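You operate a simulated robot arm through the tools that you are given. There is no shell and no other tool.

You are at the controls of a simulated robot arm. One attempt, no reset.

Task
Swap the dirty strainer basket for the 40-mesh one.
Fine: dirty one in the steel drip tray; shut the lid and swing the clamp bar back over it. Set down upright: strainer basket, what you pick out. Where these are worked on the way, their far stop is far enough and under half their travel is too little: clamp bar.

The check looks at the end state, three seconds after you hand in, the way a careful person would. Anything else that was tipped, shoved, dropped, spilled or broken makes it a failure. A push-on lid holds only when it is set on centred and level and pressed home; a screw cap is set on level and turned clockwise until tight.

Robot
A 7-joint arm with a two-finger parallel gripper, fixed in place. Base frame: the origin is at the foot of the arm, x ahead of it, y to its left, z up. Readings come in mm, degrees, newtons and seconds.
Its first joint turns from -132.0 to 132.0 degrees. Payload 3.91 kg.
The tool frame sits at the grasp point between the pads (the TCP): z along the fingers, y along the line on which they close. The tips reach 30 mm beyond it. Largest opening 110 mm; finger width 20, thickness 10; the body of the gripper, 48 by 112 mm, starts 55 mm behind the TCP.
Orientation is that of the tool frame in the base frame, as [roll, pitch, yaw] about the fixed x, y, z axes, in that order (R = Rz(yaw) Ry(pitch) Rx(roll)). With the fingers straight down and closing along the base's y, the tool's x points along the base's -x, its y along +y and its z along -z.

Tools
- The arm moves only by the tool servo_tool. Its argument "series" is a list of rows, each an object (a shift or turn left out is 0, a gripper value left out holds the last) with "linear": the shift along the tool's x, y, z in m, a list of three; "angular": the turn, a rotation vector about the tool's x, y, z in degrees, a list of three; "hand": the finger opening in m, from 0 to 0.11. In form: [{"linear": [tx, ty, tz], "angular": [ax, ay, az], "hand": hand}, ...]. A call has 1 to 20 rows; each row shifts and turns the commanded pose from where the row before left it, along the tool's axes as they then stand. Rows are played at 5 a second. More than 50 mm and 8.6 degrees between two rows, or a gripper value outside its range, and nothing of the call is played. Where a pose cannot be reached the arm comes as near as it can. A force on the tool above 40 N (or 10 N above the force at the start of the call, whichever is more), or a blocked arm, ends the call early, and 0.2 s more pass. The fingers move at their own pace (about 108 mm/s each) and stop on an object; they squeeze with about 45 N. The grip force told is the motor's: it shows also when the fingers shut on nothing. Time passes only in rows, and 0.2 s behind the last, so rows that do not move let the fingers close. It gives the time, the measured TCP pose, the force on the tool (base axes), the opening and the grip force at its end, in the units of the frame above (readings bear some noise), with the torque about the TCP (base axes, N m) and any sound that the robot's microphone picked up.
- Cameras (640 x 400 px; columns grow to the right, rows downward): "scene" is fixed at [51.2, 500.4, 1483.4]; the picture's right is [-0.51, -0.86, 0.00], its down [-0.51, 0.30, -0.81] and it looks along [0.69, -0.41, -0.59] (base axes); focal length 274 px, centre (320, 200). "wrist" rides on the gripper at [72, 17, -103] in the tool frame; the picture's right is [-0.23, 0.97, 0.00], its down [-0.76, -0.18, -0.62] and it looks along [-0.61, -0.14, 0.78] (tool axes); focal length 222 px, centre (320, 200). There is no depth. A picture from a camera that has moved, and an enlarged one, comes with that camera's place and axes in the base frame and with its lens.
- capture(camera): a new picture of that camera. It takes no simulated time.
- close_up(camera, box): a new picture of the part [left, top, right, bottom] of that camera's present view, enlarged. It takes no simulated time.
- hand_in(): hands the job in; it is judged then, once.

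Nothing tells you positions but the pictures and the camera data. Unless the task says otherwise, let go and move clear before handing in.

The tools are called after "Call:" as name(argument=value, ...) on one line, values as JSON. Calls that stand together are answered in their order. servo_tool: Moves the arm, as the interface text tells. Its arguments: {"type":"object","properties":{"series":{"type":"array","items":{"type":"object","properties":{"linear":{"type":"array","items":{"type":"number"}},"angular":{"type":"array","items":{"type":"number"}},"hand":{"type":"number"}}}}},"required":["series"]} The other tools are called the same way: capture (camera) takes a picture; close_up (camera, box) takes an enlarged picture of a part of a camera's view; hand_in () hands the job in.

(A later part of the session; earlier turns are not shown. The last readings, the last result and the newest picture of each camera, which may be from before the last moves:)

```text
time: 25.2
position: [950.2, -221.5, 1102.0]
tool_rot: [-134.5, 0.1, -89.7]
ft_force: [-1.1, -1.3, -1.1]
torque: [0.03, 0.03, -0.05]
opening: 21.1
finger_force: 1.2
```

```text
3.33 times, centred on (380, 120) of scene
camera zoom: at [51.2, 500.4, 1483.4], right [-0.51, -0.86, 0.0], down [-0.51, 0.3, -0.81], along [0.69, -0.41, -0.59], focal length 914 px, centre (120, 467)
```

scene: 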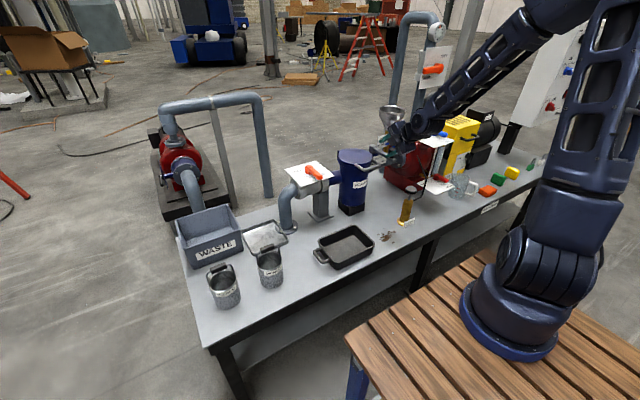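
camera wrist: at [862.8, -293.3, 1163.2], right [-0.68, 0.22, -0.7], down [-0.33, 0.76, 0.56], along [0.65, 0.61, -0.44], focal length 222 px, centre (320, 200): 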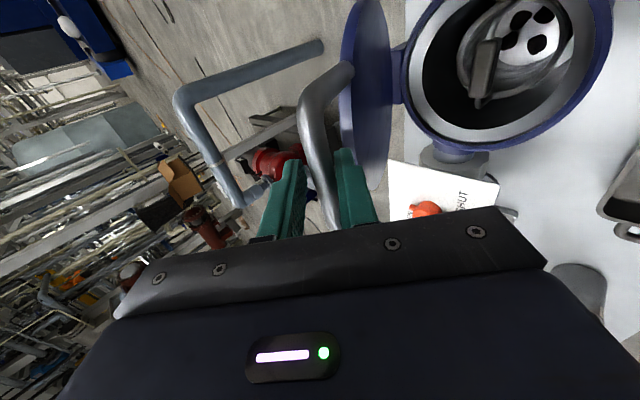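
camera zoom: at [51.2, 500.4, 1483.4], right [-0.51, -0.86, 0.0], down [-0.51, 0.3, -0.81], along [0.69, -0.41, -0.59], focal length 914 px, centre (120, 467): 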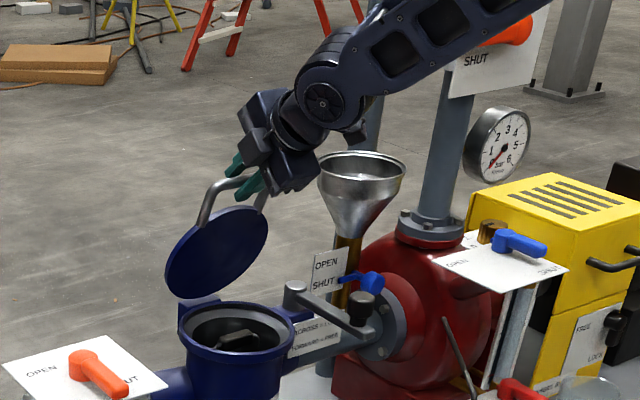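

The lid is at about 68° and still moving with minimal force. I'll continue to just past vertical.

Call:
servo_tool(series=[{"linear": [0, -0.01307, 0.00681]}, {"linear": [0, -0.01256, 0.00769]}, {"linear": [0, -0.012, 0.00856]}, {"linear": [0, -0.01136, 0.00938]}, {"linear": [0, -0.0107, 0.01015]}, {"linear": [0, -0.00996, 0.01086]}, {}])

Call:
capture(camera="wrist")

Call:
close_up(camera="scene", box=[320, 60, 440, 180])

```text
time: 26.8
position: [1036.7, -220.1, 1115.2]
tool_rot: [-134.3, 0.0, -89.6]
ft_force: [0.8, 0.4, 0.7]
torque: [-0.02, 0.01, -0.03]
opening: 20.1
finger_force: 0.6
```

```text
taken
camera wrist: at [950.4, -292.1, 1176.0], right [-0.68, 0.22, -0.7], down [-0.33, 0.76, 0.56], along [0.65, 0.61, -0.44], focal length 222 px, centre (320, 200)
```

wrist: 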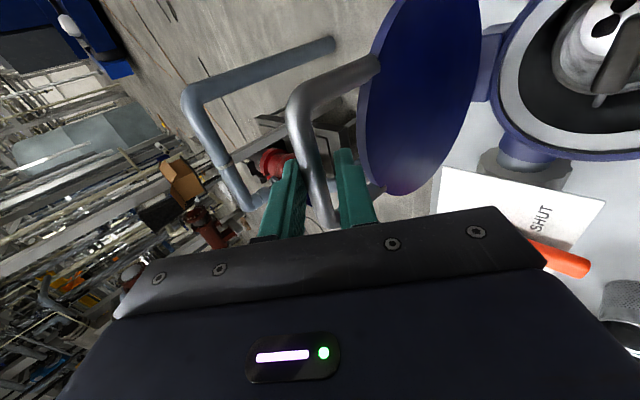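

```text
3.33 times, centred on (380, 120) of scene
camera zoom: at [51.2, 500.4, 1483.4], right [-0.51, -0.86, 0.0], down [-0.51, 0.3, -0.81], along [0.69, -0.41, -0.59], focal length 914 px, centre (120, 467)
```

zoom: 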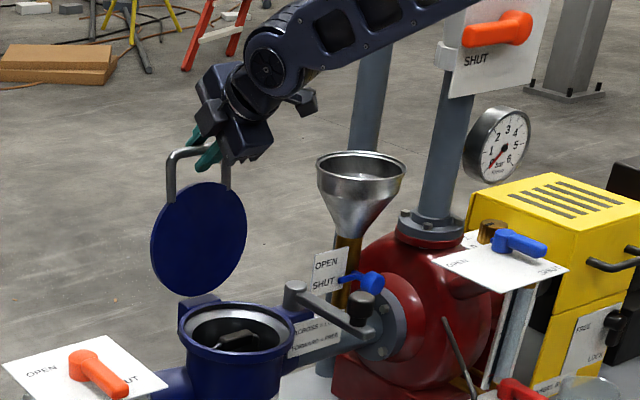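

The lid is now about vertical. I'll ease it further back until it rests on its stop.

Call:
servo_tool(series=[{"linear": [0, -0.00918, 0.01152]}, {"linear": [0, -0.00836, 0.01211]}, {"linear": [0, -0.00747, 0.01263]}, {"linear": [0, -0.0065, 0.01308]}, {}])

Call:
capture(camera="wrist")

Call:
close_up(camera="scene", box=[320, 60, 440, 180])

```text
time: 28.0
position: [1091.7, -220.5, 1102.0]
tool_rot: [-134.5, 0.0, -89.6]
ft_force: [-5.4, 0.4, -10.5]
torque: [0.05, -0.07, -0.13]
opening: 25.9
finger_force: 5.5
```

```text
taken
camera wrist: at [1007.1, -292.4, 1162.4], right [-0.68, 0.22, -0.69], down [-0.33, 0.76, 0.57], along [0.65, 0.61, -0.45], focal length 222 px, centre (320, 200)
```

wrist: 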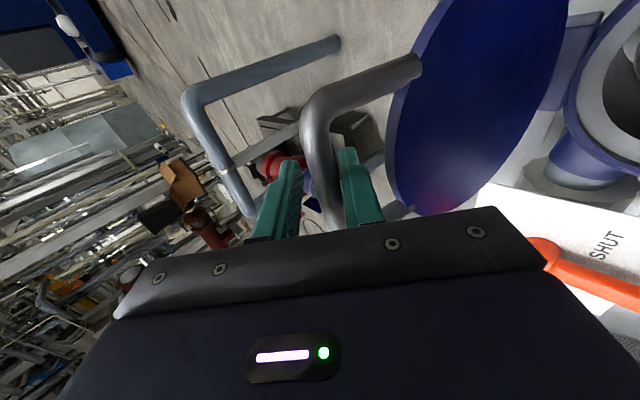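

```text
3.33 times, centred on (380, 120) of scene
camera zoom: at [51.2, 500.4, 1483.4], right [-0.51, -0.86, 0.0], down [-0.51, 0.3, -0.81], along [0.69, -0.41, -0.59], focal length 914 px, centre (120, 467)
```

zoom: 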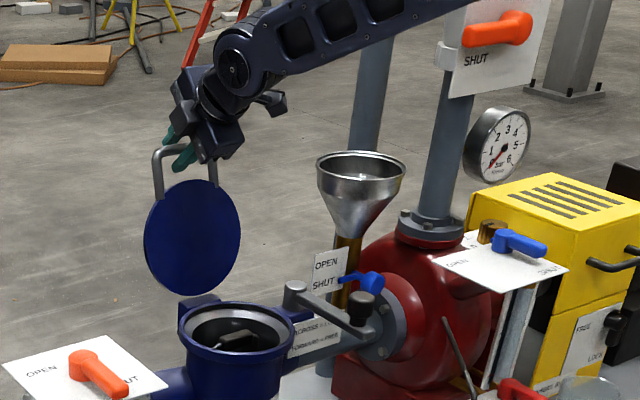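

The lid has met its back stop at about 105°, well past vertical, so it should stay open on its own. I'll open slightly and slide the fingers off the rod.

Call:
servo_tool(series=[{"linear": [0, 0.002, 0], "hand": 0.034}, {}, {"linear": [0, 0, -0.02]}, {"linear": [0, 0, -0.03]}, {"linear": [0, 0, -0.04]}, {}, {}])

Call:
capture(camera="wrist")

Call:
close_up(camera="scene", box=[320, 60, 440, 180])

```text
time: 29.6
position: [1026.1, -221.8, 1163.6]
tool_rot: [-134.3, 0.2, -89.6]
ft_force: [0.6, -0.1, -0.3]
torque: [-0.02, 0.02, 0.01]
opening: 33.9
finger_force: 0.0
```

```text
taken
camera wrist: at [941.3, -292.8, 1224.7], right [-0.68, 0.22, -0.7], down [-0.33, 0.76, 0.56], along [0.65, 0.61, -0.44], focal length 222 px, centre (320, 200)
```

wrist: 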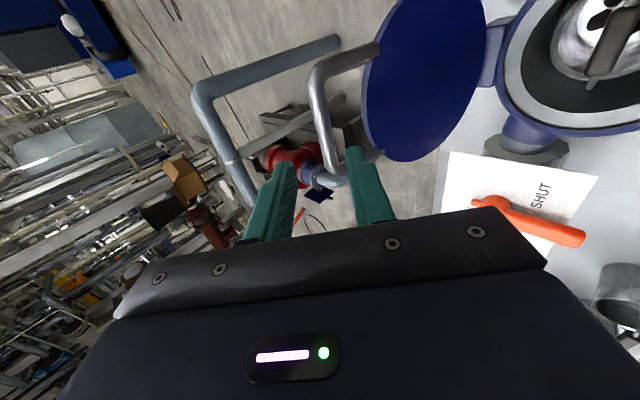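

```text
3.33 times, centred on (380, 120) of scene
camera zoom: at [51.2, 500.4, 1483.4], right [-0.51, -0.86, 0.0], down [-0.51, 0.3, -0.81], along [0.69, -0.41, -0.59], focal length 914 px, centre (120, 467)
```

zoom: 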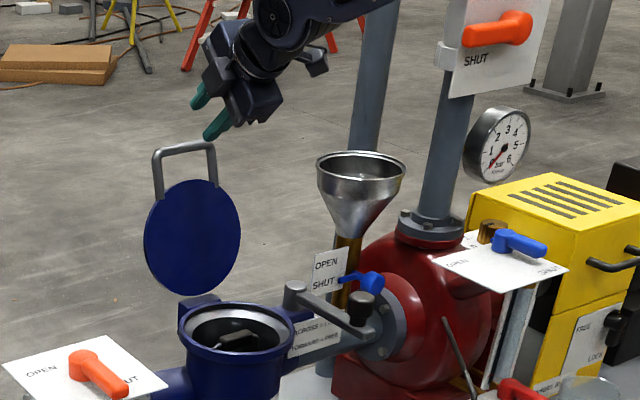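

The lid stays open. I'll back off, bring the tool upright, and look into the strainer at the dirty basket.

Call:
servo_tool(series=[{"linear": [0, 0.0238, -0.0243]}, {"linear": [0, 0.0238, -0.0243]}, {"linear": [0, 0.0238, -0.0243]}, {"linear": [0, 0.0238, -0.0243]}, {"linear": [0, 0.0238, -0.0243]}, {"angular": [-7.6, 0, 0]}, {"angular": [-7.6, 0, 0]}, {"angular": [-7.6, 0, 0]}, {"angular": [-7.6, 0, 0]}, {"angular": [-7.6, 0, 0]}, {"angular": [-7.6, 0, 0]}, {}])

Call:
capture(camera="wrist")

Call:
close_up(camera="scene", box=[320, 130, 400, 190])

```text
time: 32.2
position: [856.4, -221.8, 1164.9]
tool_rot: [-180.0, 0.0, -89.6]
ft_force: [0.0, -0.6, 0.5]
torque: [0.0, -0.04, 0.0]
opening: 34.3
finger_force: 0.0
```

```text
taken
camera wrist: at [839.7, -293.6, 1268.6], right [-0.98, 0.22, 0.0], down [0.17, 0.76, 0.62], along [0.14, 0.61, -0.78], focal length 222 px, centre (320, 200)
```

wrist: 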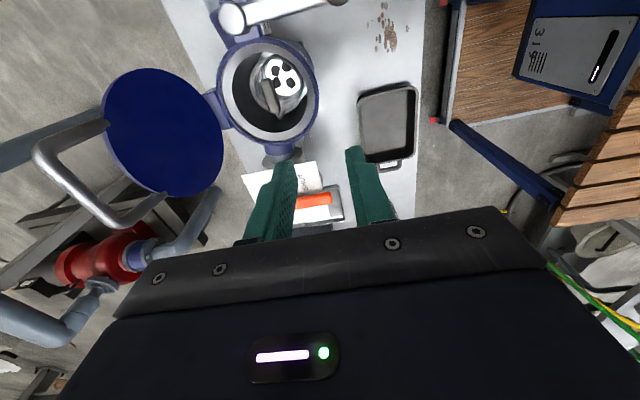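

```text
6.67 times, centred on (360, 160) of scene
camera zoom: at [51.2, 500.4, 1483.4], right [-0.51, -0.86, 0.0], down [-0.51, 0.3, -0.81], along [0.69, -0.41, -0.59], focal length 1829 px, centre (53, 467)
```

zoom: 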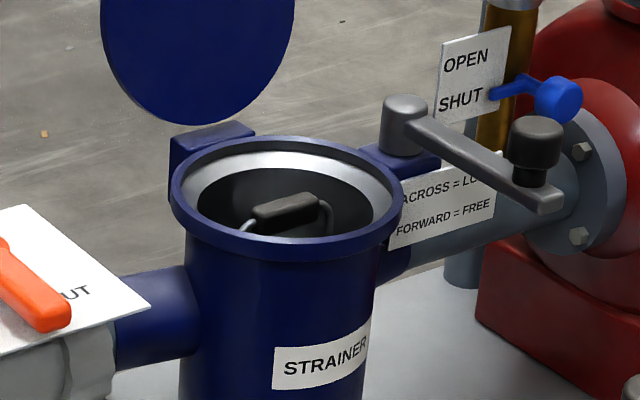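

Call:
close_up(camera="wrist", box=[210, 30, 330, 160])

Call:
close_up(camera="scene", box=[340, 145, 380, 175])

```text
3.08 times, centred on (270, 95) of wrist
camera zoom: at [839.7, -293.6, 1268.6], right [-0.98, 0.22, 0.0], down [0.17, 0.76, 0.62], along [0.14, 0.61, -0.78], focal length 684 px, centre (474, 523)
```

zoom: 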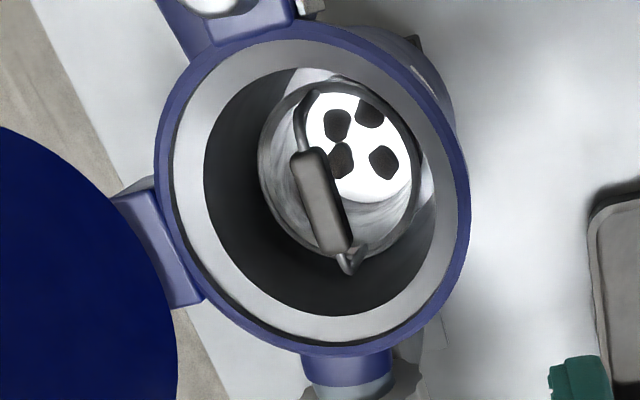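

```text
13.33 times, centred on (360, 160) of scene
camera zoom: at [51.2, 500.4, 1483.4], right [-0.51, -0.86, 0.0], down [-0.51, 0.3, -0.81], along [0.69, -0.41, -0.59], focal length 3658 px, centre (-213, 733)
```

zoom: 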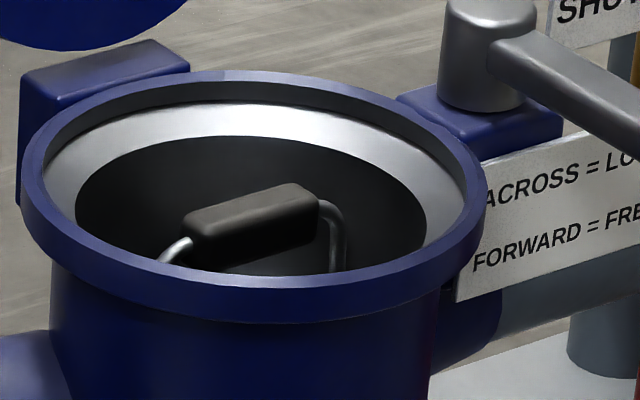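

The dirty basket sits inside holding dark lumps, with its bail grip running along y at about (941, -216, 870). I want the fingers closing along x with the wrist camera on the +y side, away from the clamp post, so I'll rotate the tool 180° here in free space.

Call:
servo_tool(series=[{"angular": [0, 0, 8.5], "hand": 0.05}, {"angular": [0, 0, 8.5]}, {"angular": [0, 0, 8.5]}, {"angular": [0, 0, 8.5]}, {"angular": [0, 0, 8.5]}, {"angular": [0, 0, 8.5]}, {"angular": [0, 0, 8.5]}, {"angular": [0, 0, 8.5]}, {"angular": [0, 0, 8.5]}, {"angular": [0, 0, 8.5]}, {"angular": [0, 0, 8.5]}, {"angular": [0, 0, 8.5]}, {"angular": [0, 0, 8.5]}, {"angular": [0, 0, 8.5]}, {"angular": [0, 0, 8.5]}, {"angular": [0, 0, 8.5]}, {"angular": [0, 0, 8.5]}, {"angular": [0, 0, 8.5]}, {"angular": [0, 0, 8.5]}, {}])

```text
time: 36.4
position: [857.8, -221.6, 1165.8]
tool_rot: [179.9, -0.1, 108.8]
ft_force: [0.0, -0.3, 0.2]
torque: [-0.02, 0.02, -0.03]
opening: 50.1
finger_force: 0.0
```

Call:
servo_tool(series=[{"angular": [0, 0, 6.27]}, {"angular": [0, 0, 6.27]}, {"angular": [0, 0, 6.27]}, {"linear": [0.0012, 0.0208, 0.0265]}, {"linear": [0.0012, 0.0208, 0.0265]}, {"linear": [0.0012, 0.0208, 0.0265]}, {"linear": [0.0012, 0.0208, 0.0265]}, {}, {}])

Call:
capture(camera="wrist")

Call:
close_up(camera="scene", box=[320, 80, 420, 180])

```text
time: 38.4
position: [940.1, -216.1, 1059.7]
tool_rot: [179.9, -0.1, 90.1]
ft_force: [0.2, 0.9, -0.3]
torque: [0.0, 0.0, -0.01]
opening: 50.2
finger_force: 0.1
```

```text
taken
camera wrist: at [956.6, -142.4, 1163.3], right [0.97, -0.23, 0.0], down [-0.18, -0.76, 0.62], along [-0.14, -0.61, -0.78], focal length 222 px, centre (320, 200)
```

wrist: 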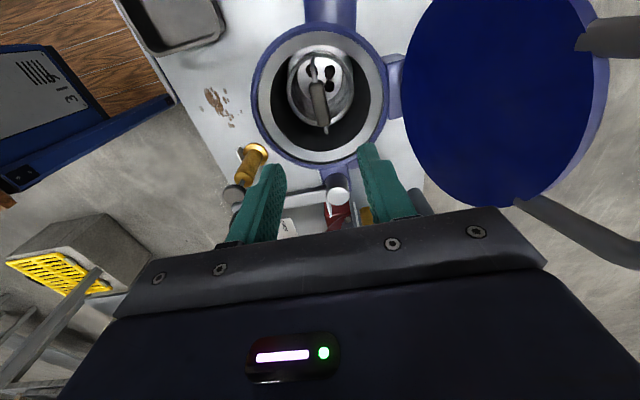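

```text
4.00 times, centred on (370, 130) of scene
camera zoom: at [51.2, 500.4, 1483.4], right [-0.51, -0.86, 0.0], down [-0.51, 0.3, -0.81], along [0.69, -0.41, -0.59], focal length 1097 px, centre (120, 480)
```

zoom: 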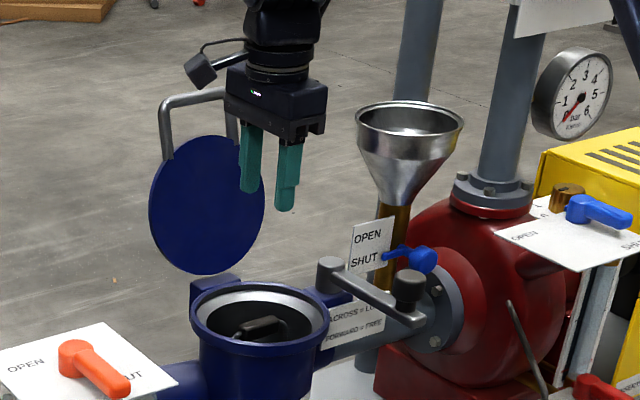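

Call:
close_up(camera="wrist", box=[240, 10, 400, 180])

```text
2.35 times, centred on (320, 95) of wrist
camera zoom: at [956.6, -142.4, 1163.3], right [0.97, -0.23, 0.0], down [-0.18, -0.76, 0.62], along [-0.14, -0.61, -0.78], focal length 523 px, centre (320, 447)
```

zoom: 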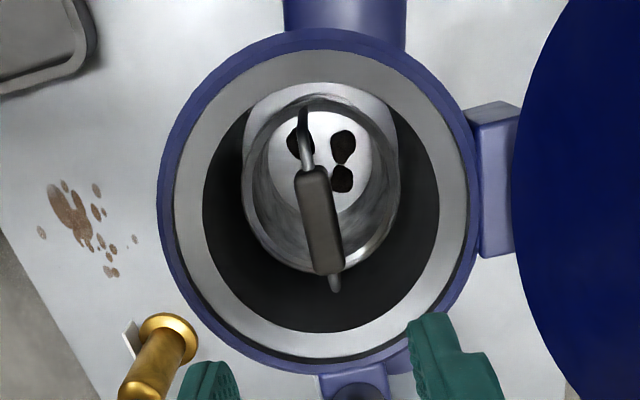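

The basket grip centre refines to about (939, -219, 876). I'll descend straight down around it, stopping short to check.

Call:
servo_tool(series=[{"linear": [-0.0025, -0.0011, 0.035]}, {"linear": [0, 0, 0.035]}, {"linear": [0, 0, 0.035]}, {"linear": [0, 0, 0.025]}, {}])

Call:
capture(camera="wrist")

Call:
close_up(camera="scene", box=[320, 100, 400, 180])

```text
time: 39.6
position: [939.8, -219.2, 926.5]
tool_rot: [179.9, -0.1, 90.0]
ft_force: [-1.5, -0.8, 0.2]
torque: [-0.01, 0.01, 0.0]
opening: 50.2
finger_force: 0.2
```

```text
taken
camera wrist: at [955.5, -145.7, 1032.3], right [0.97, -0.23, 0.0], down [-0.18, -0.76, 0.62], along [-0.14, -0.61, -0.78], focal length 222 px, centre (320, 200)
```

wrist: 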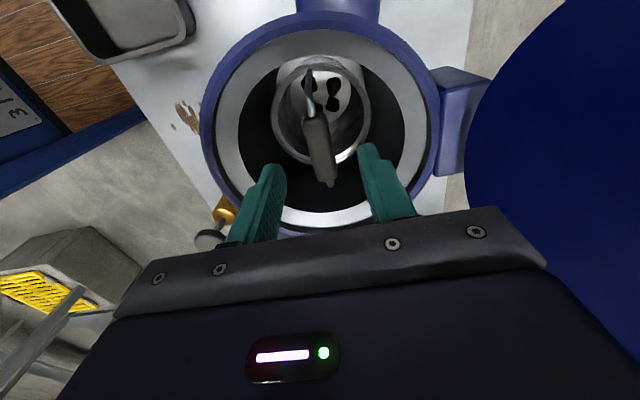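

```text
5.00 times, centred on (360, 140) of scene
camera zoom: at [51.2, 500.4, 1483.4], right [-0.51, -0.86, 0.0], down [-0.51, 0.3, -0.81], along [0.69, -0.41, -0.59], focal length 1372 px, centre (120, 500)
```

zoom: 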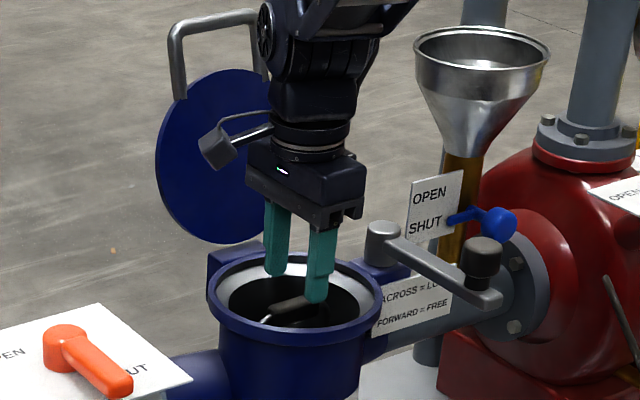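

The fingers straddle the grip cleanly. I'll descend the last 47 mm and close.

Call:
servo_tool(series=[{"linear": [0, -0.0015, 0.02]}, {"linear": [0, 0, 0.015]}, {"linear": [0, 0, 0.012]}, {}, {"hand": 0.0}, {}, {}])

Call:
capture(camera="wrist")

Call:
close_up(camera="scene", box=[320, 100, 400, 180])

```text
time: 41.2
position: [937.8, -220.0, 881.8]
tool_rot: [179.9, -0.1, 90.1]
ft_force: [0.7, -0.2, -0.3]
torque: [0.01, 0.01, -0.01]
opening: 17.5
finger_force: 44.8
```

```text
taken
camera wrist: at [954.3, -145.2, 985.2], right [0.97, -0.23, 0.0], down [-0.18, -0.76, 0.62], along [-0.14, -0.61, -0.78], focal length 222 px, centre (320, 200)
```

wrist: 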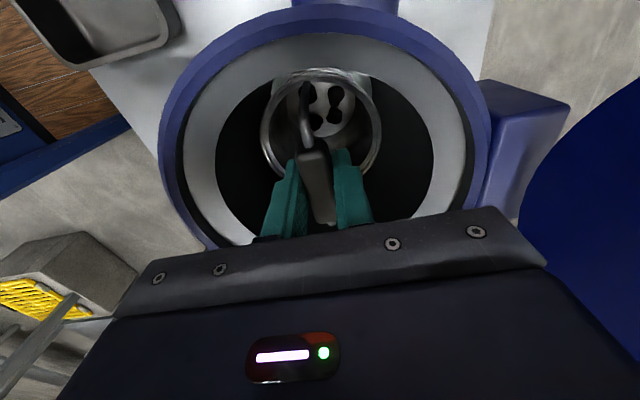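

```text
5.00 times, centred on (360, 140) of scene
camera zoom: at [51.2, 500.4, 1483.4], right [-0.51, -0.86, 0.0], down [-0.51, 0.3, -0.81], along [0.69, -0.41, -0.59], focal length 1372 px, centre (120, 500)
```

zoom: 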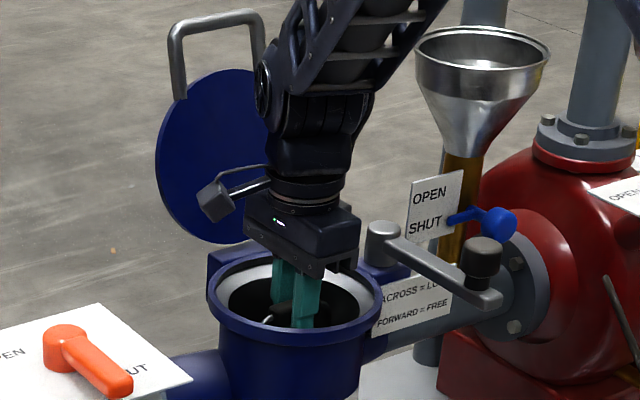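

The grip is firm at 17.5 mm. I'll lift the dirty basket slowly, straight up out of the housing.

Call:
servo_tool(series=[{"linear": [0, 0, -0.008]}, {"linear": [0, 0, -0.015]}, {"linear": [0, 0, -0.02]}, {"linear": [0, 0, -0.02]}, {"linear": [0, 0, -0.02]}, {}])

Call:
capture(camera="wrist")

Call:
close_up(camera="scene", box=[320, 80, 420, 180])

```text
time: 42.6
position: [937.7, -218.1, 964.8]
tool_rot: [179.9, -0.1, 90.0]
ft_force: [0.3, -0.2, -2.5]
torque: [0.01, 0.0, -0.01]
opening: 17.2
finger_force: 45.1
```

```text
taken
camera wrist: at [953.5, -145.1, 1069.4], right [0.97, -0.23, 0.0], down [-0.18, -0.76, 0.62], along [-0.14, -0.61, -0.78], focal length 222 px, centre (320, 200)
```

wrist: 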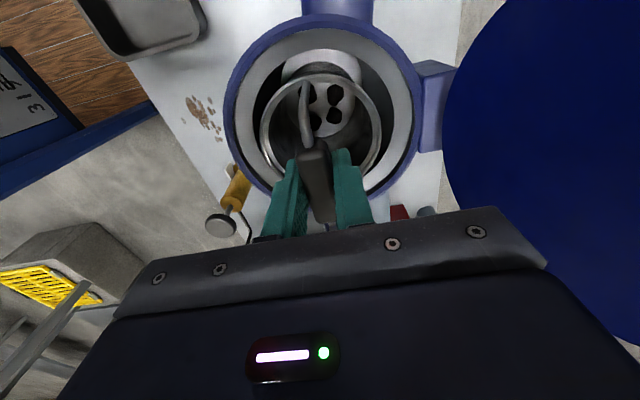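

```text
4.00 times, centred on (370, 130) of scene
camera zoom: at [51.2, 500.4, 1483.4], right [-0.51, -0.86, 0.0], down [-0.51, 0.3, -0.81], along [0.69, -0.41, -0.59], focal length 1097 px, centre (120, 480)
```

zoom: 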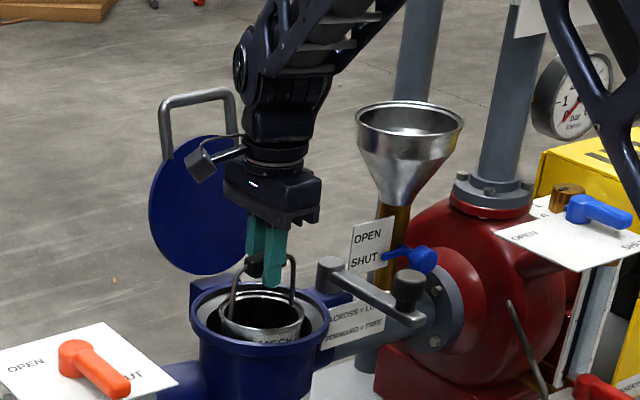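

The basket rises cleanly. I'll continue lifting until it clears the housing rim.

Call:
servo_tool(series=[{"linear": [0, 0, -0.025]}, {"linear": [0, 0, -0.03]}, {"linear": [0, 0, -0.03]}, {"linear": [0, 0, -0.03]}, {"linear": [0, 0, -0.03]}, {"linear": [0, 0, -0.02]}, {}])

Call:
capture(camera="wrist")

Call:
close_up(camera="scene", box=[300, 40, 440, 180])

```text
time: 44.2
position: [937.3, -218.0, 1130.1]
tool_rot: [179.9, -0.1, 90.1]
ft_force: [-0.2, 0.0, -2.2]
torque: [0.0, 0.02, 0.01]
opening: 17.6
finger_force: 45.0
```

```text
taken
camera wrist: at [953.4, -145.0, 1233.6], right [0.97, -0.23, 0.0], down [-0.18, -0.76, 0.62], along [-0.14, -0.61, -0.78], focal length 222 px, centre (320, 200)
```

wrist: 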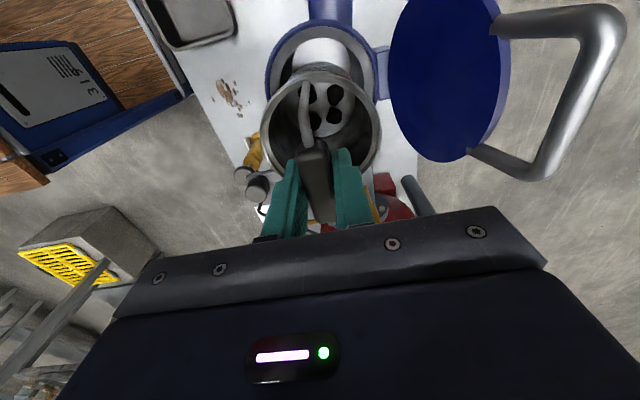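

```text
2.86 times, centred on (370, 110) of scene
camera zoom: at [51.2, 500.4, 1483.4], right [-0.51, -0.86, 0.0], down [-0.51, 0.3, -0.81], along [0.69, -0.41, -0.59], focal length 784 px, centre (177, 457)
```

zoom: 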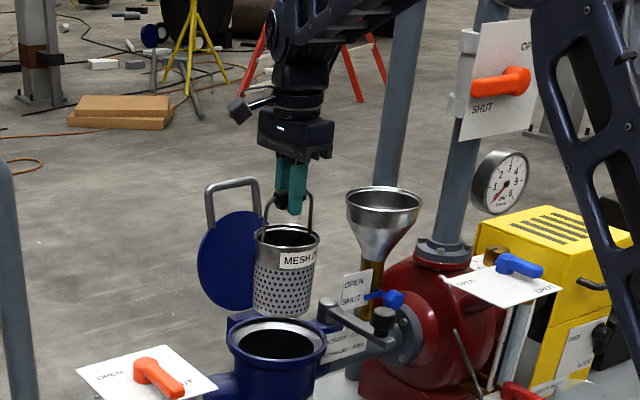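

The dirty basket is out and hangs upright. I'll raise it a bit more, then carry it across at height toward the steel tray, which is centred near (950, 255).

Call:
servo_tool(series=[{"linear": [0, 0, -0.02]}, {"linear": [0.01, 0, -0.01]}, {"linear": [0.02, 0, 0]}, {"linear": [0.03, 0, 0]}, {"linear": [0.035, 0, 0]}, {"linear": [0.035, 0, 0]}, {"linear": [0.035, 0, 0]}, {"linear": [0.035, 0, 0]}, {"linear": [0.035, 0, 0]}, {"linear": [0.035, 0, 0]}, {"linear": [0.035, 0, 0]}, {"linear": [0.035, 0, 0]}, {"linear": [0.035, 0, 0]}, {"linear": [0.035, 0, 0]}, {"linear": [0.03, 0, 0]}, {"linear": [0.02, 0, 0]}, {"linear": [0.014, 0, 0]}, {}, {}])

Call:
capture(camera="wrist")

Call:
capture(camera="scene")

```text
time: 48.2
position: [937.2, 254.6, 1160.1]
tool_rot: [-180.0, -0.1, 90.1]
ft_force: [-0.2, 0.0, -2.4]
torque: [-0.03, -0.01, 0.01]
opening: 17.5
finger_force: 45.5
```

```text
taken
camera wrist: at [953.2, 328.4, 1264.7], right [0.97, -0.23, 0.0], down [-0.18, -0.76, 0.62], along [-0.14, -0.61, -0.78], focal length 222 px, centre (320, 200)
```

wrist: 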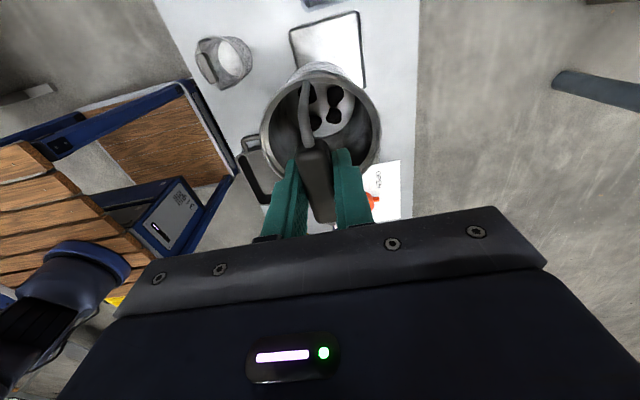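

```text
taken
```

scene: 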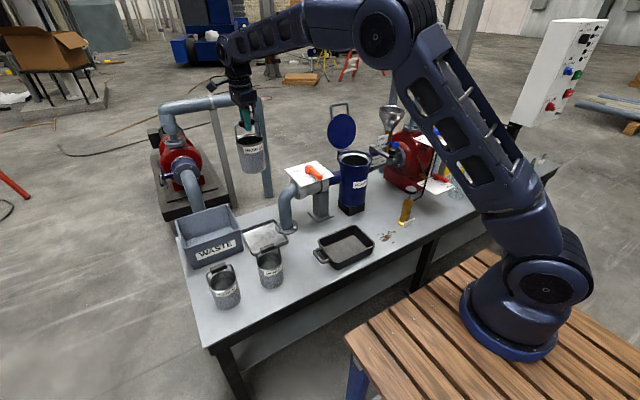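

Call:
close_up(camera="wrist", box=[230, 0, 430, 125])

Call:
close_up(camera="scene", box=[170, 80, 330, 300])

```text
3.20 times, centred on (330, 62) of wrist
camera zoom: at [953.2, 328.4, 1264.7], right [0.97, -0.23, 0.0], down [-0.18, -0.76, 0.62], along [-0.14, -0.61, -0.78], focal length 711 px, centre (288, 640)
```

zoom: 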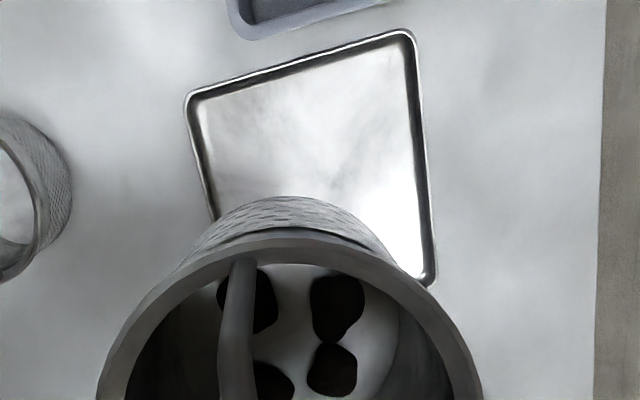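

```text
1.82 times, centred on (250, 190) of scene
camera zoom: at [51.2, 500.4, 1483.4], right [-0.51, -0.86, 0.0], down [-0.51, 0.3, -0.81], along [0.69, -0.41, -0.59], focal length 499 px, centre (447, 218)
```

zoom: 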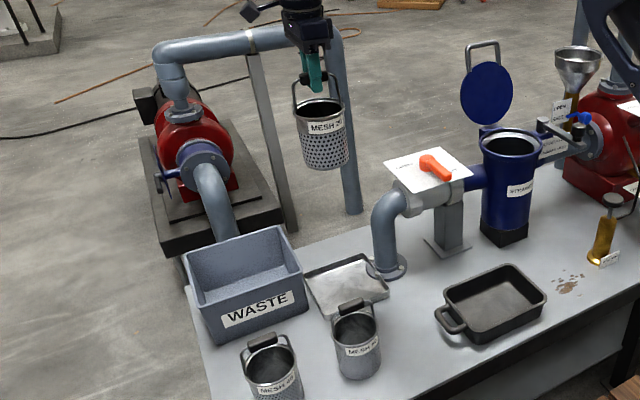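

The tray spans roughly x 878–1040 and y 167–330. I'll aim the basket centre at about (945, 250) and descend most of the way.

Call:
servo_tool(series=[{"linear": [-0.0046, 0.0058, 0.02]}, {"linear": [0, 0, 0.035]}, {"linear": [0, 0, 0.04]}, {"linear": [0, 0, 0.04]}, {"linear": [0, 0, 0.04]}, {"linear": [0, 0, 0.04]}, {"linear": [0, 0, 0.04]}, {"linear": [0, 0, 0.03]}, {"linear": [0, 0, 0.02]}, {}, {}])

Call:
capture(camera="wrist")

Call:
close_up(camera="scene", box=[170, 140, 330, 300])

```text
time: 50.6
position: [943.4, 250.7, 855.6]
tool_rot: [179.9, -0.1, 90.1]
ft_force: [-1.0, 0.1, -1.8]
torque: [-0.01, -0.02, 0.02]
opening: 17.3
finger_force: 45.1
```

```text
taken
camera wrist: at [959.9, 324.9, 959.6], right [0.97, -0.23, 0.0], down [-0.18, -0.76, 0.62], along [-0.14, -0.61, -0.78], focal length 222 px, centre (320, 200)
```

wrist: 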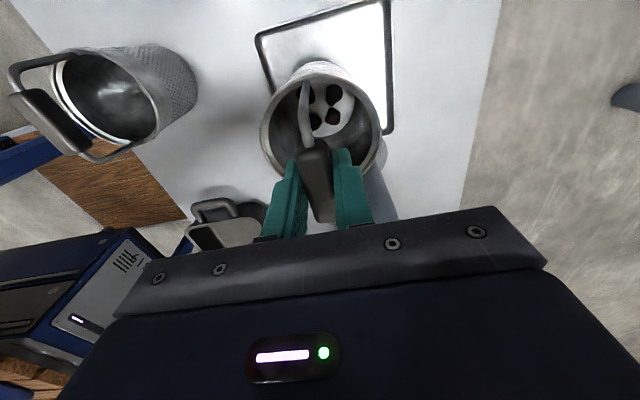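

```text
2.50 times, centred on (250, 220) of scene
camera zoom: at [51.2, 500.4, 1483.4], right [-0.51, -0.86, 0.0], down [-0.51, 0.3, -0.81], along [0.69, -0.41, -0.59], focal length 686 px, centre (495, 150)
```

zoom: 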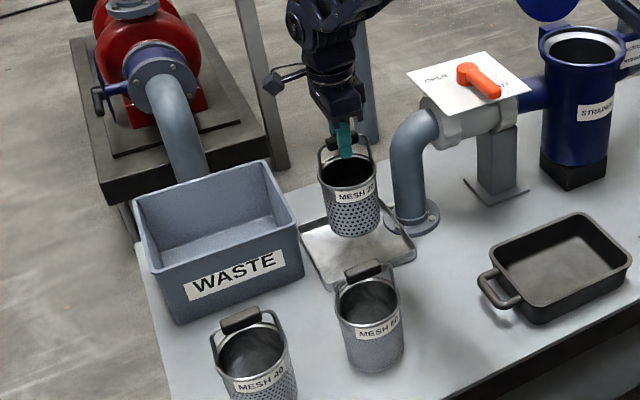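

The basket hangs over the tray interior. I'll descend the remaining distance slowly, watching for contact.

Call:
servo_tool(series=[{"linear": [0, 0, 0.02]}, {"linear": [0, 0, 0.02]}, {"linear": [0, 0, 0.012]}, {"linear": [0, 0, 0.005]}, {}])

Call:
close_up(camera="scene", box=[220, 170, 320, 270])

```text
time: 51.8
position: [942.8, 251.5, 797.8]
tool_rot: [179.9, -0.1, 90.1]
ft_force: [-0.2, 0.7, -2.0]
torque: [0.01, 0.0, -0.02]
opening: 17.7
finger_force: 44.9
```

```text
4.00 times, centred on (270, 220) of scene
camera zoom: at [51.2, 500.4, 1483.4], right [-0.51, -0.86, 0.0], down [-0.51, 0.3, -0.81], along [0.69, -0.41, -0.59], focal length 1097 px, centre (520, 120)
```

zoom: 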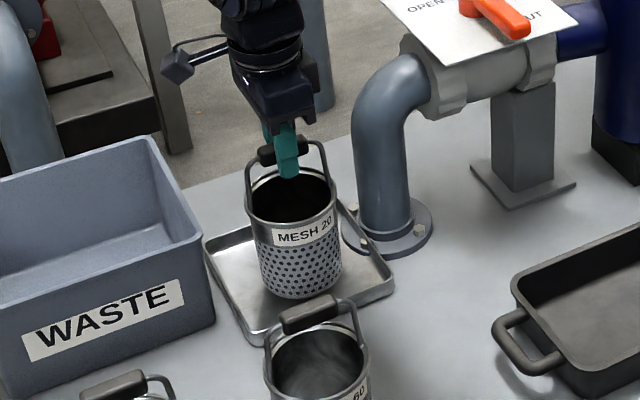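

Call:
servo_tool(series=[{"linear": [0, 0, 0.003]}, {"linear": [0, 0, 0.003]}, {"linear": [0, 0, 0.003]}, {}])

```text
time: 52.8
position: [943.3, 250.6, 790.1]
tool_rot: [179.9, -0.1, 90.1]
ft_force: [0.4, -0.1, -2.1]
torque: [-0.01, 0.0, 0.01]
opening: 17.4
finger_force: 44.7
```

Call:
servo_tool(series=[{"linear": [0, 0, 0.003]}, {"linear": [0, 0, 0.003]}, {"linear": [0, 0, 0.002]}, {}])

Call:
close_up(camera="scene", box=[220, 170, 320, 270])

```text
time: 53.8
position: [942.8, 251.1, 785.1]
tool_rot: [179.6, -0.2, 90.1]
ft_force: [-1.7, -2.7, 35.1]
torque: [-0.64, 0.11, -0.04]
opening: 17.7
finger_force: 44.6
```

```text
4.00 times, centred on (270, 220) of scene
camera zoom: at [51.2, 500.4, 1483.4], right [-0.51, -0.86, 0.0], down [-0.51, 0.3, -0.81], along [0.69, -0.41, -0.59], focal length 1097 px, centre (520, 120)
```

zoom: 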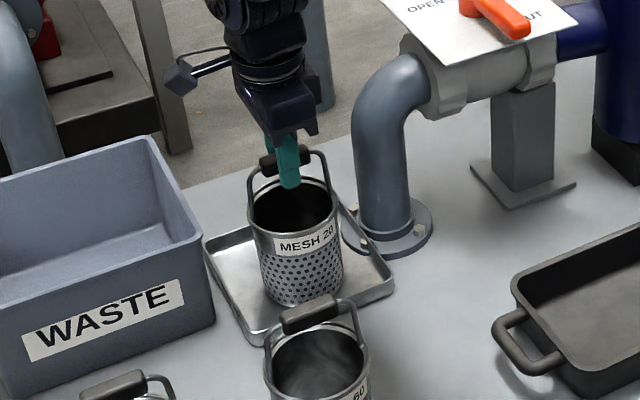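

I have contact at about z=786. I'll relieve the downward load and then open gently.

Call:
servo_tool(series=[{"linear": [0, 0, -0.002]}, {"linear": [0, 0, -0.001]}, {}])

```text
time: 54.6
position: [942.1, 251.0, 785.5]
tool_rot: [179.9, -0.1, 90.1]
ft_force: [5.0, 0.7, 17.4]
torque: [0.4, -0.22, -0.05]
opening: 17.6
finger_force: 45.1
```

Call:
servo_tool(series=[{"linear": [0, 0, -0.0015]}, {}])

```text
time: 55.2
position: [942.7, 250.2, 784.5]
tool_rot: [-179.8, -0.1, 90.2]
ft_force: [0.9, 1.8, 1.2]
torque: [0.32, 0.07, -0.02]
opening: 17.5
finger_force: 45.3
```

Call:
servo_tool(series=[{"hand": 0.022}, {"hand": 0.03}, {"hand": 0.05}, {}, {}])

Call:
capture(camera="wrist")

Call:
close_up(camera="scene", box=[220, 170, 320, 270])

```text
time: 56.4
position: [943.1, 250.8, 785.7]
tool_rot: [179.9, -0.1, 90.1]
ft_force: [-0.6, -0.1, -0.4]
torque: [0.0, -0.03, -0.01]
opening: 50.1
finger_force: 0.1
```

```text
taken
camera wrist: at [959.3, 324.4, 890.0], right [0.97, -0.23, 0.0], down [-0.18, -0.76, 0.62], along [-0.14, -0.61, -0.78], focal length 222 px, centre (320, 200)
```

wrist: 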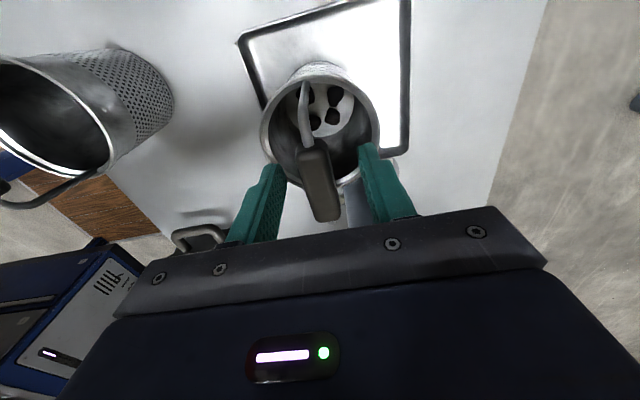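

```text
4.00 times, centred on (270, 220) of scene
camera zoom: at [51.2, 500.4, 1483.4], right [-0.51, -0.86, 0.0], down [-0.51, 0.3, -0.81], along [0.69, -0.41, -0.59], focal length 1097 px, centre (520, 120)
```

zoom: 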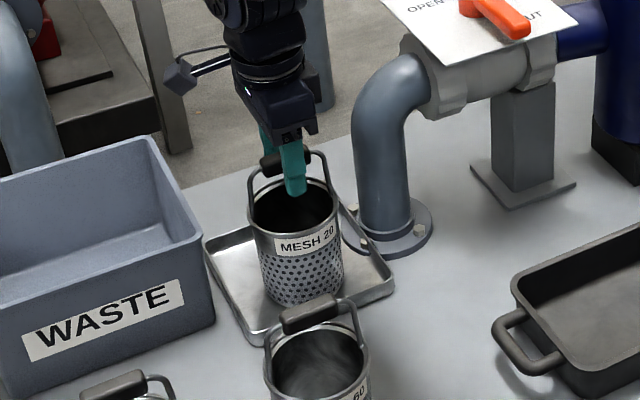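

The dirty basket stands upright in the steel tray. I'll rise straight up and move toward the MESH 40 basket.

Call:
servo_tool(series=[{"linear": [0, 0, -0.015]}, {"linear": [0, 0, -0.025]}, {"linear": [0, 0, -0.04]}, {"linear": [0, 0, -0.045]}, {"linear": [0, 0, -0.045]}, {"linear": [0, 0, -0.045]}, {}])

Call:
capture(camera="wrist")

Call:
close_up(camera="scene", box=[180, 180, 320, 320])

```text
time: 58.0
position: [943.2, 249.5, 1001.5]
tool_rot: [179.9, -0.1, 90.1]
ft_force: [1.0, 1.7, 0.2]
torque: [-0.01, -0.03, 0.01]
opening: 49.8
finger_force: 0.1
```

```text
taken
camera wrist: at [958.9, 323.5, 1105.5], right [0.97, -0.23, 0.0], down [-0.18, -0.76, 0.62], along [-0.14, -0.61, -0.78], focal length 222 px, centre (320, 200)
```

wrist: 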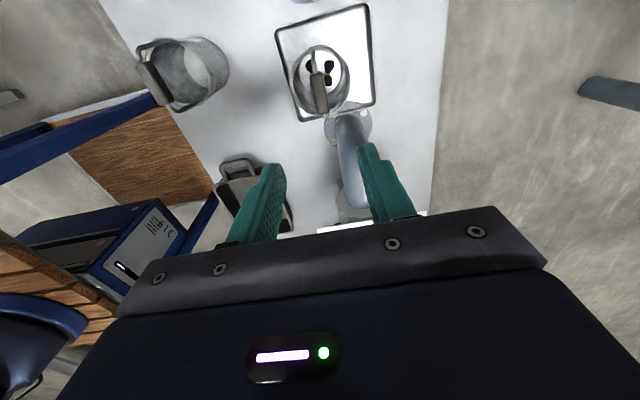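

```text
2.86 times, centred on (250, 250) of scene
camera zoom: at [51.2, 500.4, 1483.4], right [-0.51, -0.86, 0.0], down [-0.51, 0.3, -0.81], along [0.69, -0.41, -0.59], focal length 784 px, centre (520, 57)
```

zoom: 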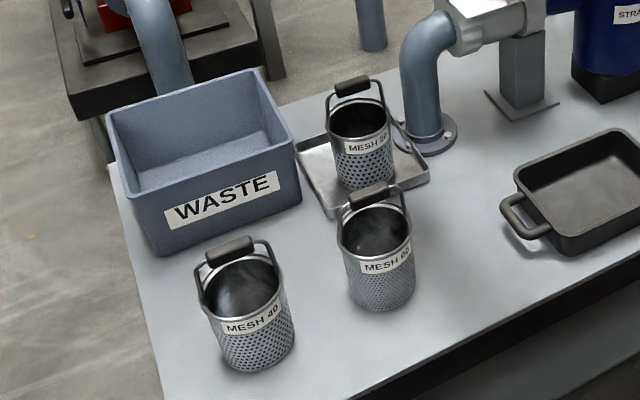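

MESH 40 is the leftmost basket, with its grip near (736, 485, 763). I'll move above it.

Call:
servo_tool(series=[{"linear": [0.0294, -0.0258, 0.005]}, {"linear": [0.0294, -0.0258, 0.005]}, {"linear": [0.0294, -0.0258, 0.005]}, {"linear": [0.0294, -0.0258, 0.005]}, {"linear": [0.0294, -0.0258, 0.005]}, {"linear": [0.0294, -0.0258, 0.005]}, {"linear": [0.0294, -0.0258, 0.005]}, {"linear": [0.0294, -0.0258, 0.005]}, {}, {}])

Call:
capture(camera="wrist")

Call:
close_up(camera="scene", box=[180, 180, 320, 320])

```text
time: 60.2
position: [735.5, 483.6, 960.9]
tool_rot: [180.0, -0.2, 90.0]
ft_force: [0.1, -0.7, -0.6]
torque: [0.01, 0.02, 0.0]
opening: 50.3
finger_force: 0.1
```

```text
taken
camera wrist: at [752.1, 558.3, 1065.2], right [0.97, -0.23, 0.0], down [-0.18, -0.76, 0.62], along [-0.14, -0.61, -0.78], focal length 222 px, centre (320, 200)
```

wrist: 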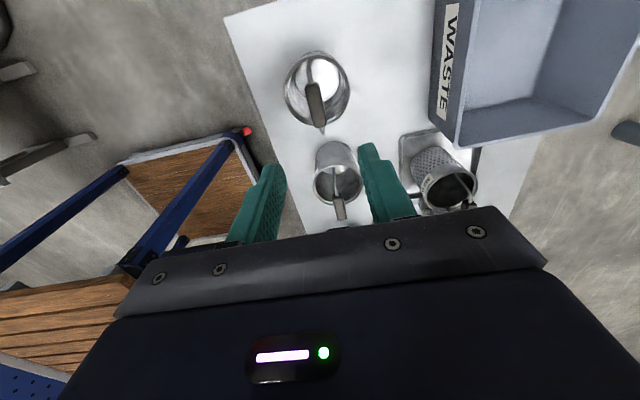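

```text
2.86 times, centred on (250, 250) of scene
camera zoom: at [51.2, 500.4, 1483.4], right [-0.51, -0.86, 0.0], down [-0.51, 0.3, -0.81], along [0.69, -0.41, -0.59], focal length 784 px, centre (520, 57)
```

zoom: 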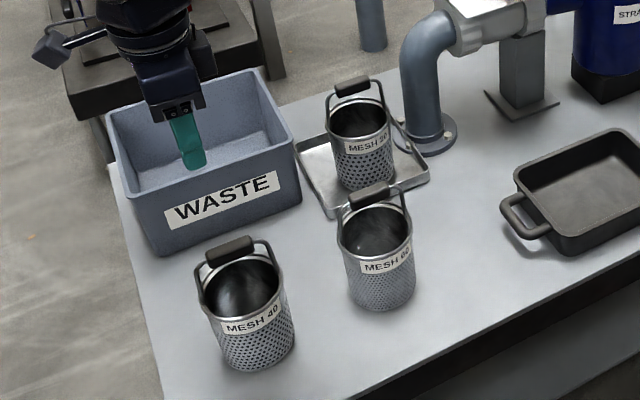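

Call:
close_up(camera="wrist", box=[250, 30, 390, 140])

```text
3.64 times, centred on (320, 85) of wrist
camera zoom: at [752.1, 558.3, 1065.2], right [0.97, -0.23, 0.0], down [-0.18, -0.76, 0.62], along [-0.14, -0.61, -0.78], focal length 808 px, centre (320, 618)
```

zoom: 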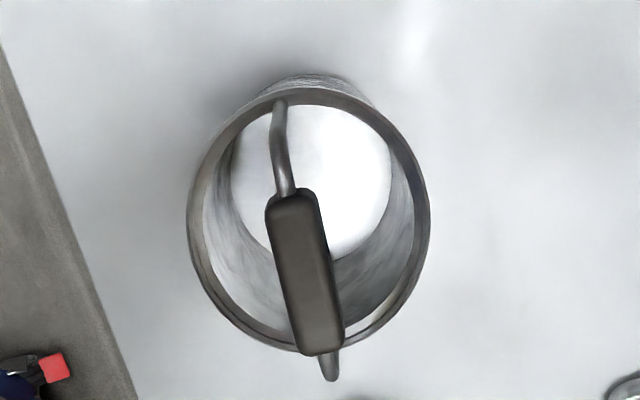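

The MESH 40 grip centre reads about (729, 481, 771). I'll correct and descend partway, then check.

Call:
servo_tool(series=[{"linear": [-0.0026, -0.0065, 0.02]}, {"linear": [0, 0, 0.035]}, {"linear": [0, 0, 0.035]}, {"linear": [0, 0, 0.03]}, {}])

Call:
capture(camera="wrist")

Call:
close_up(camera="scene", box=[180, 200, 300, 320])

```text
time: 61.4
position: [729.9, 481.9, 840.8]
tool_rot: [179.9, -0.1, 90.1]
ft_force: [0.3, -0.8, -1.0]
torque: [0.01, -0.04, 0.03]
opening: 50.0
finger_force: 0.0
```

```text
taken
camera wrist: at [746.3, 556.0, 944.7], right [0.97, -0.23, 0.0], down [-0.18, -0.76, 0.62], along [-0.14, -0.61, -0.78], focal length 222 px, centre (320, 200)
```

wrist: 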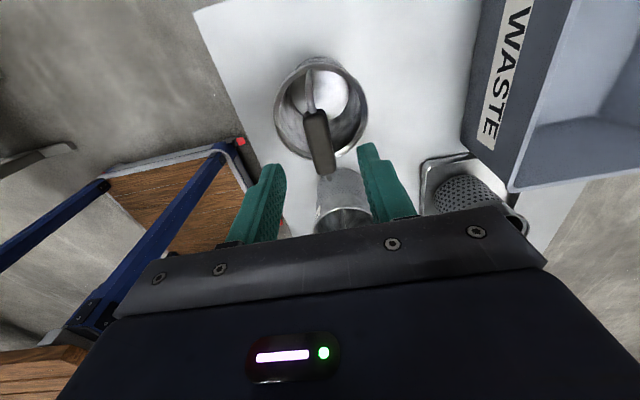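

```text
3.33 times, centred on (240, 260) of scene
camera zoom: at [51.2, 500.4, 1483.4], right [-0.51, -0.86, 0.0], down [-0.51, 0.3, -0.81], along [0.69, -0.41, -0.59], focal length 914 px, centre (587, 0)
```

zoom: 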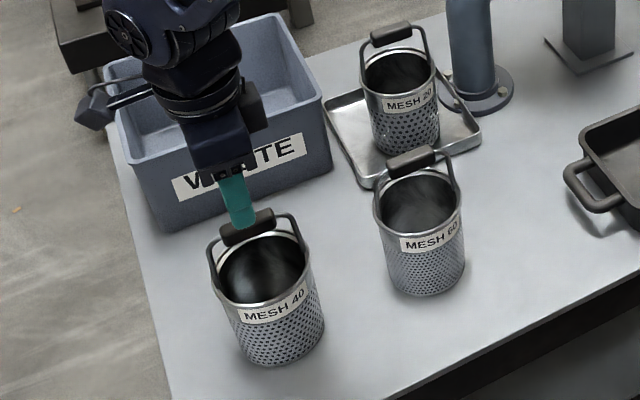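

Call:
servo_tool(series=[{"linear": [-0.001, -0.002, 0.02]}, {"linear": [0, 0, 0.02]}, {"linear": [0, 0, 0.02]}, {}, {"hand": 0.0}, {}, {}])

Call:
capture(camera="wrist")

Call:
close_up(camera="scene", box=[180, 200, 300, 320])

```text
time: 63.0
position: [726.9, 481.7, 780.3]
tool_rot: [179.9, -0.1, 90.0]
ft_force: [0.0, -0.5, -0.3]
torque: [-0.05, 0.02, 0.0]
opening: 17.6
finger_force: 44.7
```

```text
taken
camera wrist: at [744.0, 555.4, 885.2], right [0.97, -0.23, 0.0], down [-0.18, -0.76, 0.62], along [-0.14, -0.61, -0.78], focal length 222 px, centre (320, 200)
```

wrist: 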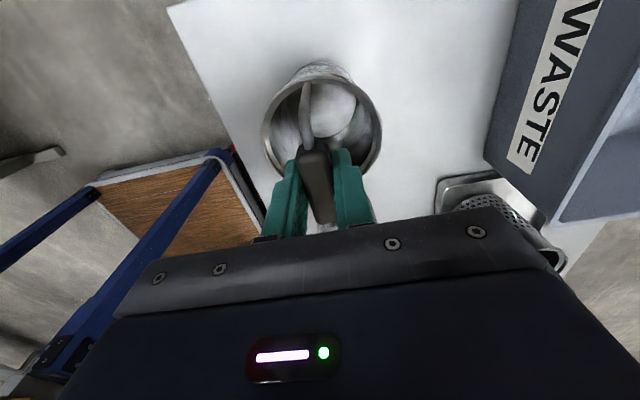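

```text
3.33 times, centred on (240, 260) of scene
camera zoom: at [51.2, 500.4, 1483.4], right [-0.51, -0.86, 0.0], down [-0.51, 0.3, -0.81], along [0.69, -0.41, -0.59], focal length 914 px, centre (587, 0)
```

zoom: 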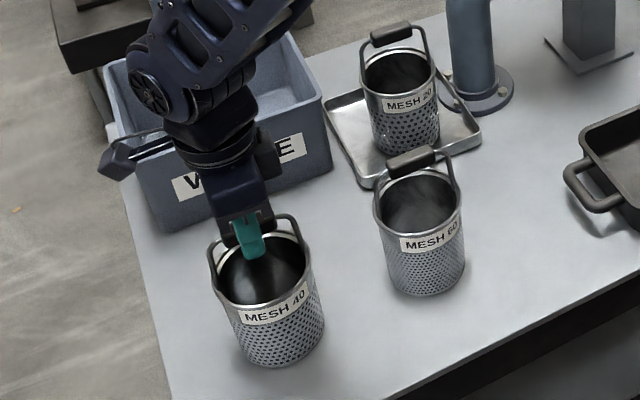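

I have a firm grip on MESH 40. I'll lift it straight up.

Call:
servo_tool(series=[{"linear": [0, 0, -0.01]}, {"linear": [0, 0, -0.02]}, {"linear": [0, 0, -0.03]}, {"linear": [0, 0, -0.04]}, {"linear": [0, 0, -0.045]}, {"linear": [0, 0, -0.045]}, {"linear": [0, 0, -0.045]}, {"linear": [0, 0, -0.045]}, {"linear": [0, 0, -0.045]}, {"linear": [0, 0, -0.035]}, {"linear": [0, 0, -0.02]}, {}])

Call:
capture(camera="wrist")

Call:
capture(camera="scene")

```text
time: 65.6
position: [727.6, 481.3, 1161.6]
tool_rot: [179.9, -0.2, 90.1]
ft_force: [-0.4, -1.0, -0.6]
torque: [0.02, 0.0, 0.03]
opening: 17.5
finger_force: 45.2
```

```text
taken
camera wrist: at [743.8, 555.4, 1265.7], right [0.97, -0.23, 0.0], down [-0.18, -0.76, 0.62], along [-0.14, -0.61, -0.78], focal length 222 px, centre (320, 200)
```

wrist: 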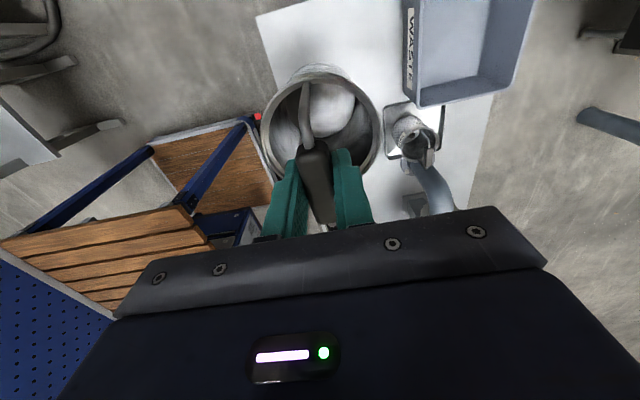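

```text
taken
```

scene: 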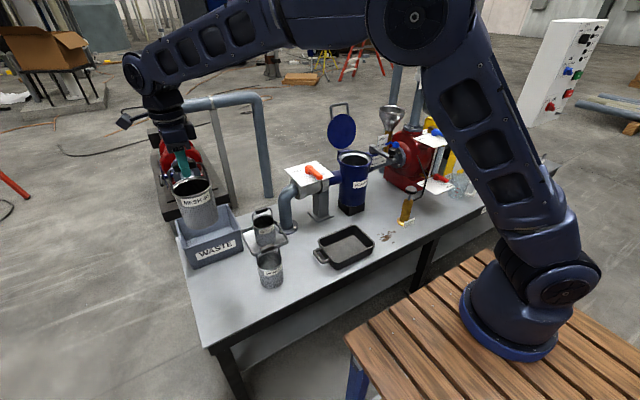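

MESH 40 is in hand and upright, and the scene is otherwise undisturbed. I'll carry it across at height to above the open strainer.

Call:
servo_tool(series=[{"linear": [-0.015, 0.0045, 0]}, {"linear": [-0.025, 0.0075, 0]}, {"linear": [-0.035, 0.0105, 0]}, {"linear": [-0.035, 0.0105, 0]}, {"linear": [-0.035, 0.0105, 0]}, {"linear": [-0.035, 0.0105, 0]}, {"linear": [-0.035, 0.0105, 0]}, {"linear": [-0.035, 0.0105, 0]}, {"linear": [-0.035, 0.0105, 0]}, {"linear": [-0.035, 0.0105, 0]}, {"linear": [-0.035, 0.0105, 0]}, {"linear": [-0.035, 0.0105, 0]}, {"linear": [-0.035, 0.0105, 0]}, {"linear": [-0.035, 0.0105, 0]}, {"linear": [-0.035, 0.0105, 0]}, {"linear": [-0.035, 0.0105, 0]}, {"linear": [-0.035, 0.0105, 0]}, {"linear": [-0.035, 0.0105, 0]}, {"linear": [-0.025, 0.0075, 0]}, {}])

```text
time: 69.8
position: [916.2, -142.2, 1160.5]
tool_rot: [179.9, -0.1, 90.1]
ft_force: [-0.1, 0.0, -1.0]
torque: [0.02, -0.01, -0.01]
opening: 17.4
finger_force: 45.4
```

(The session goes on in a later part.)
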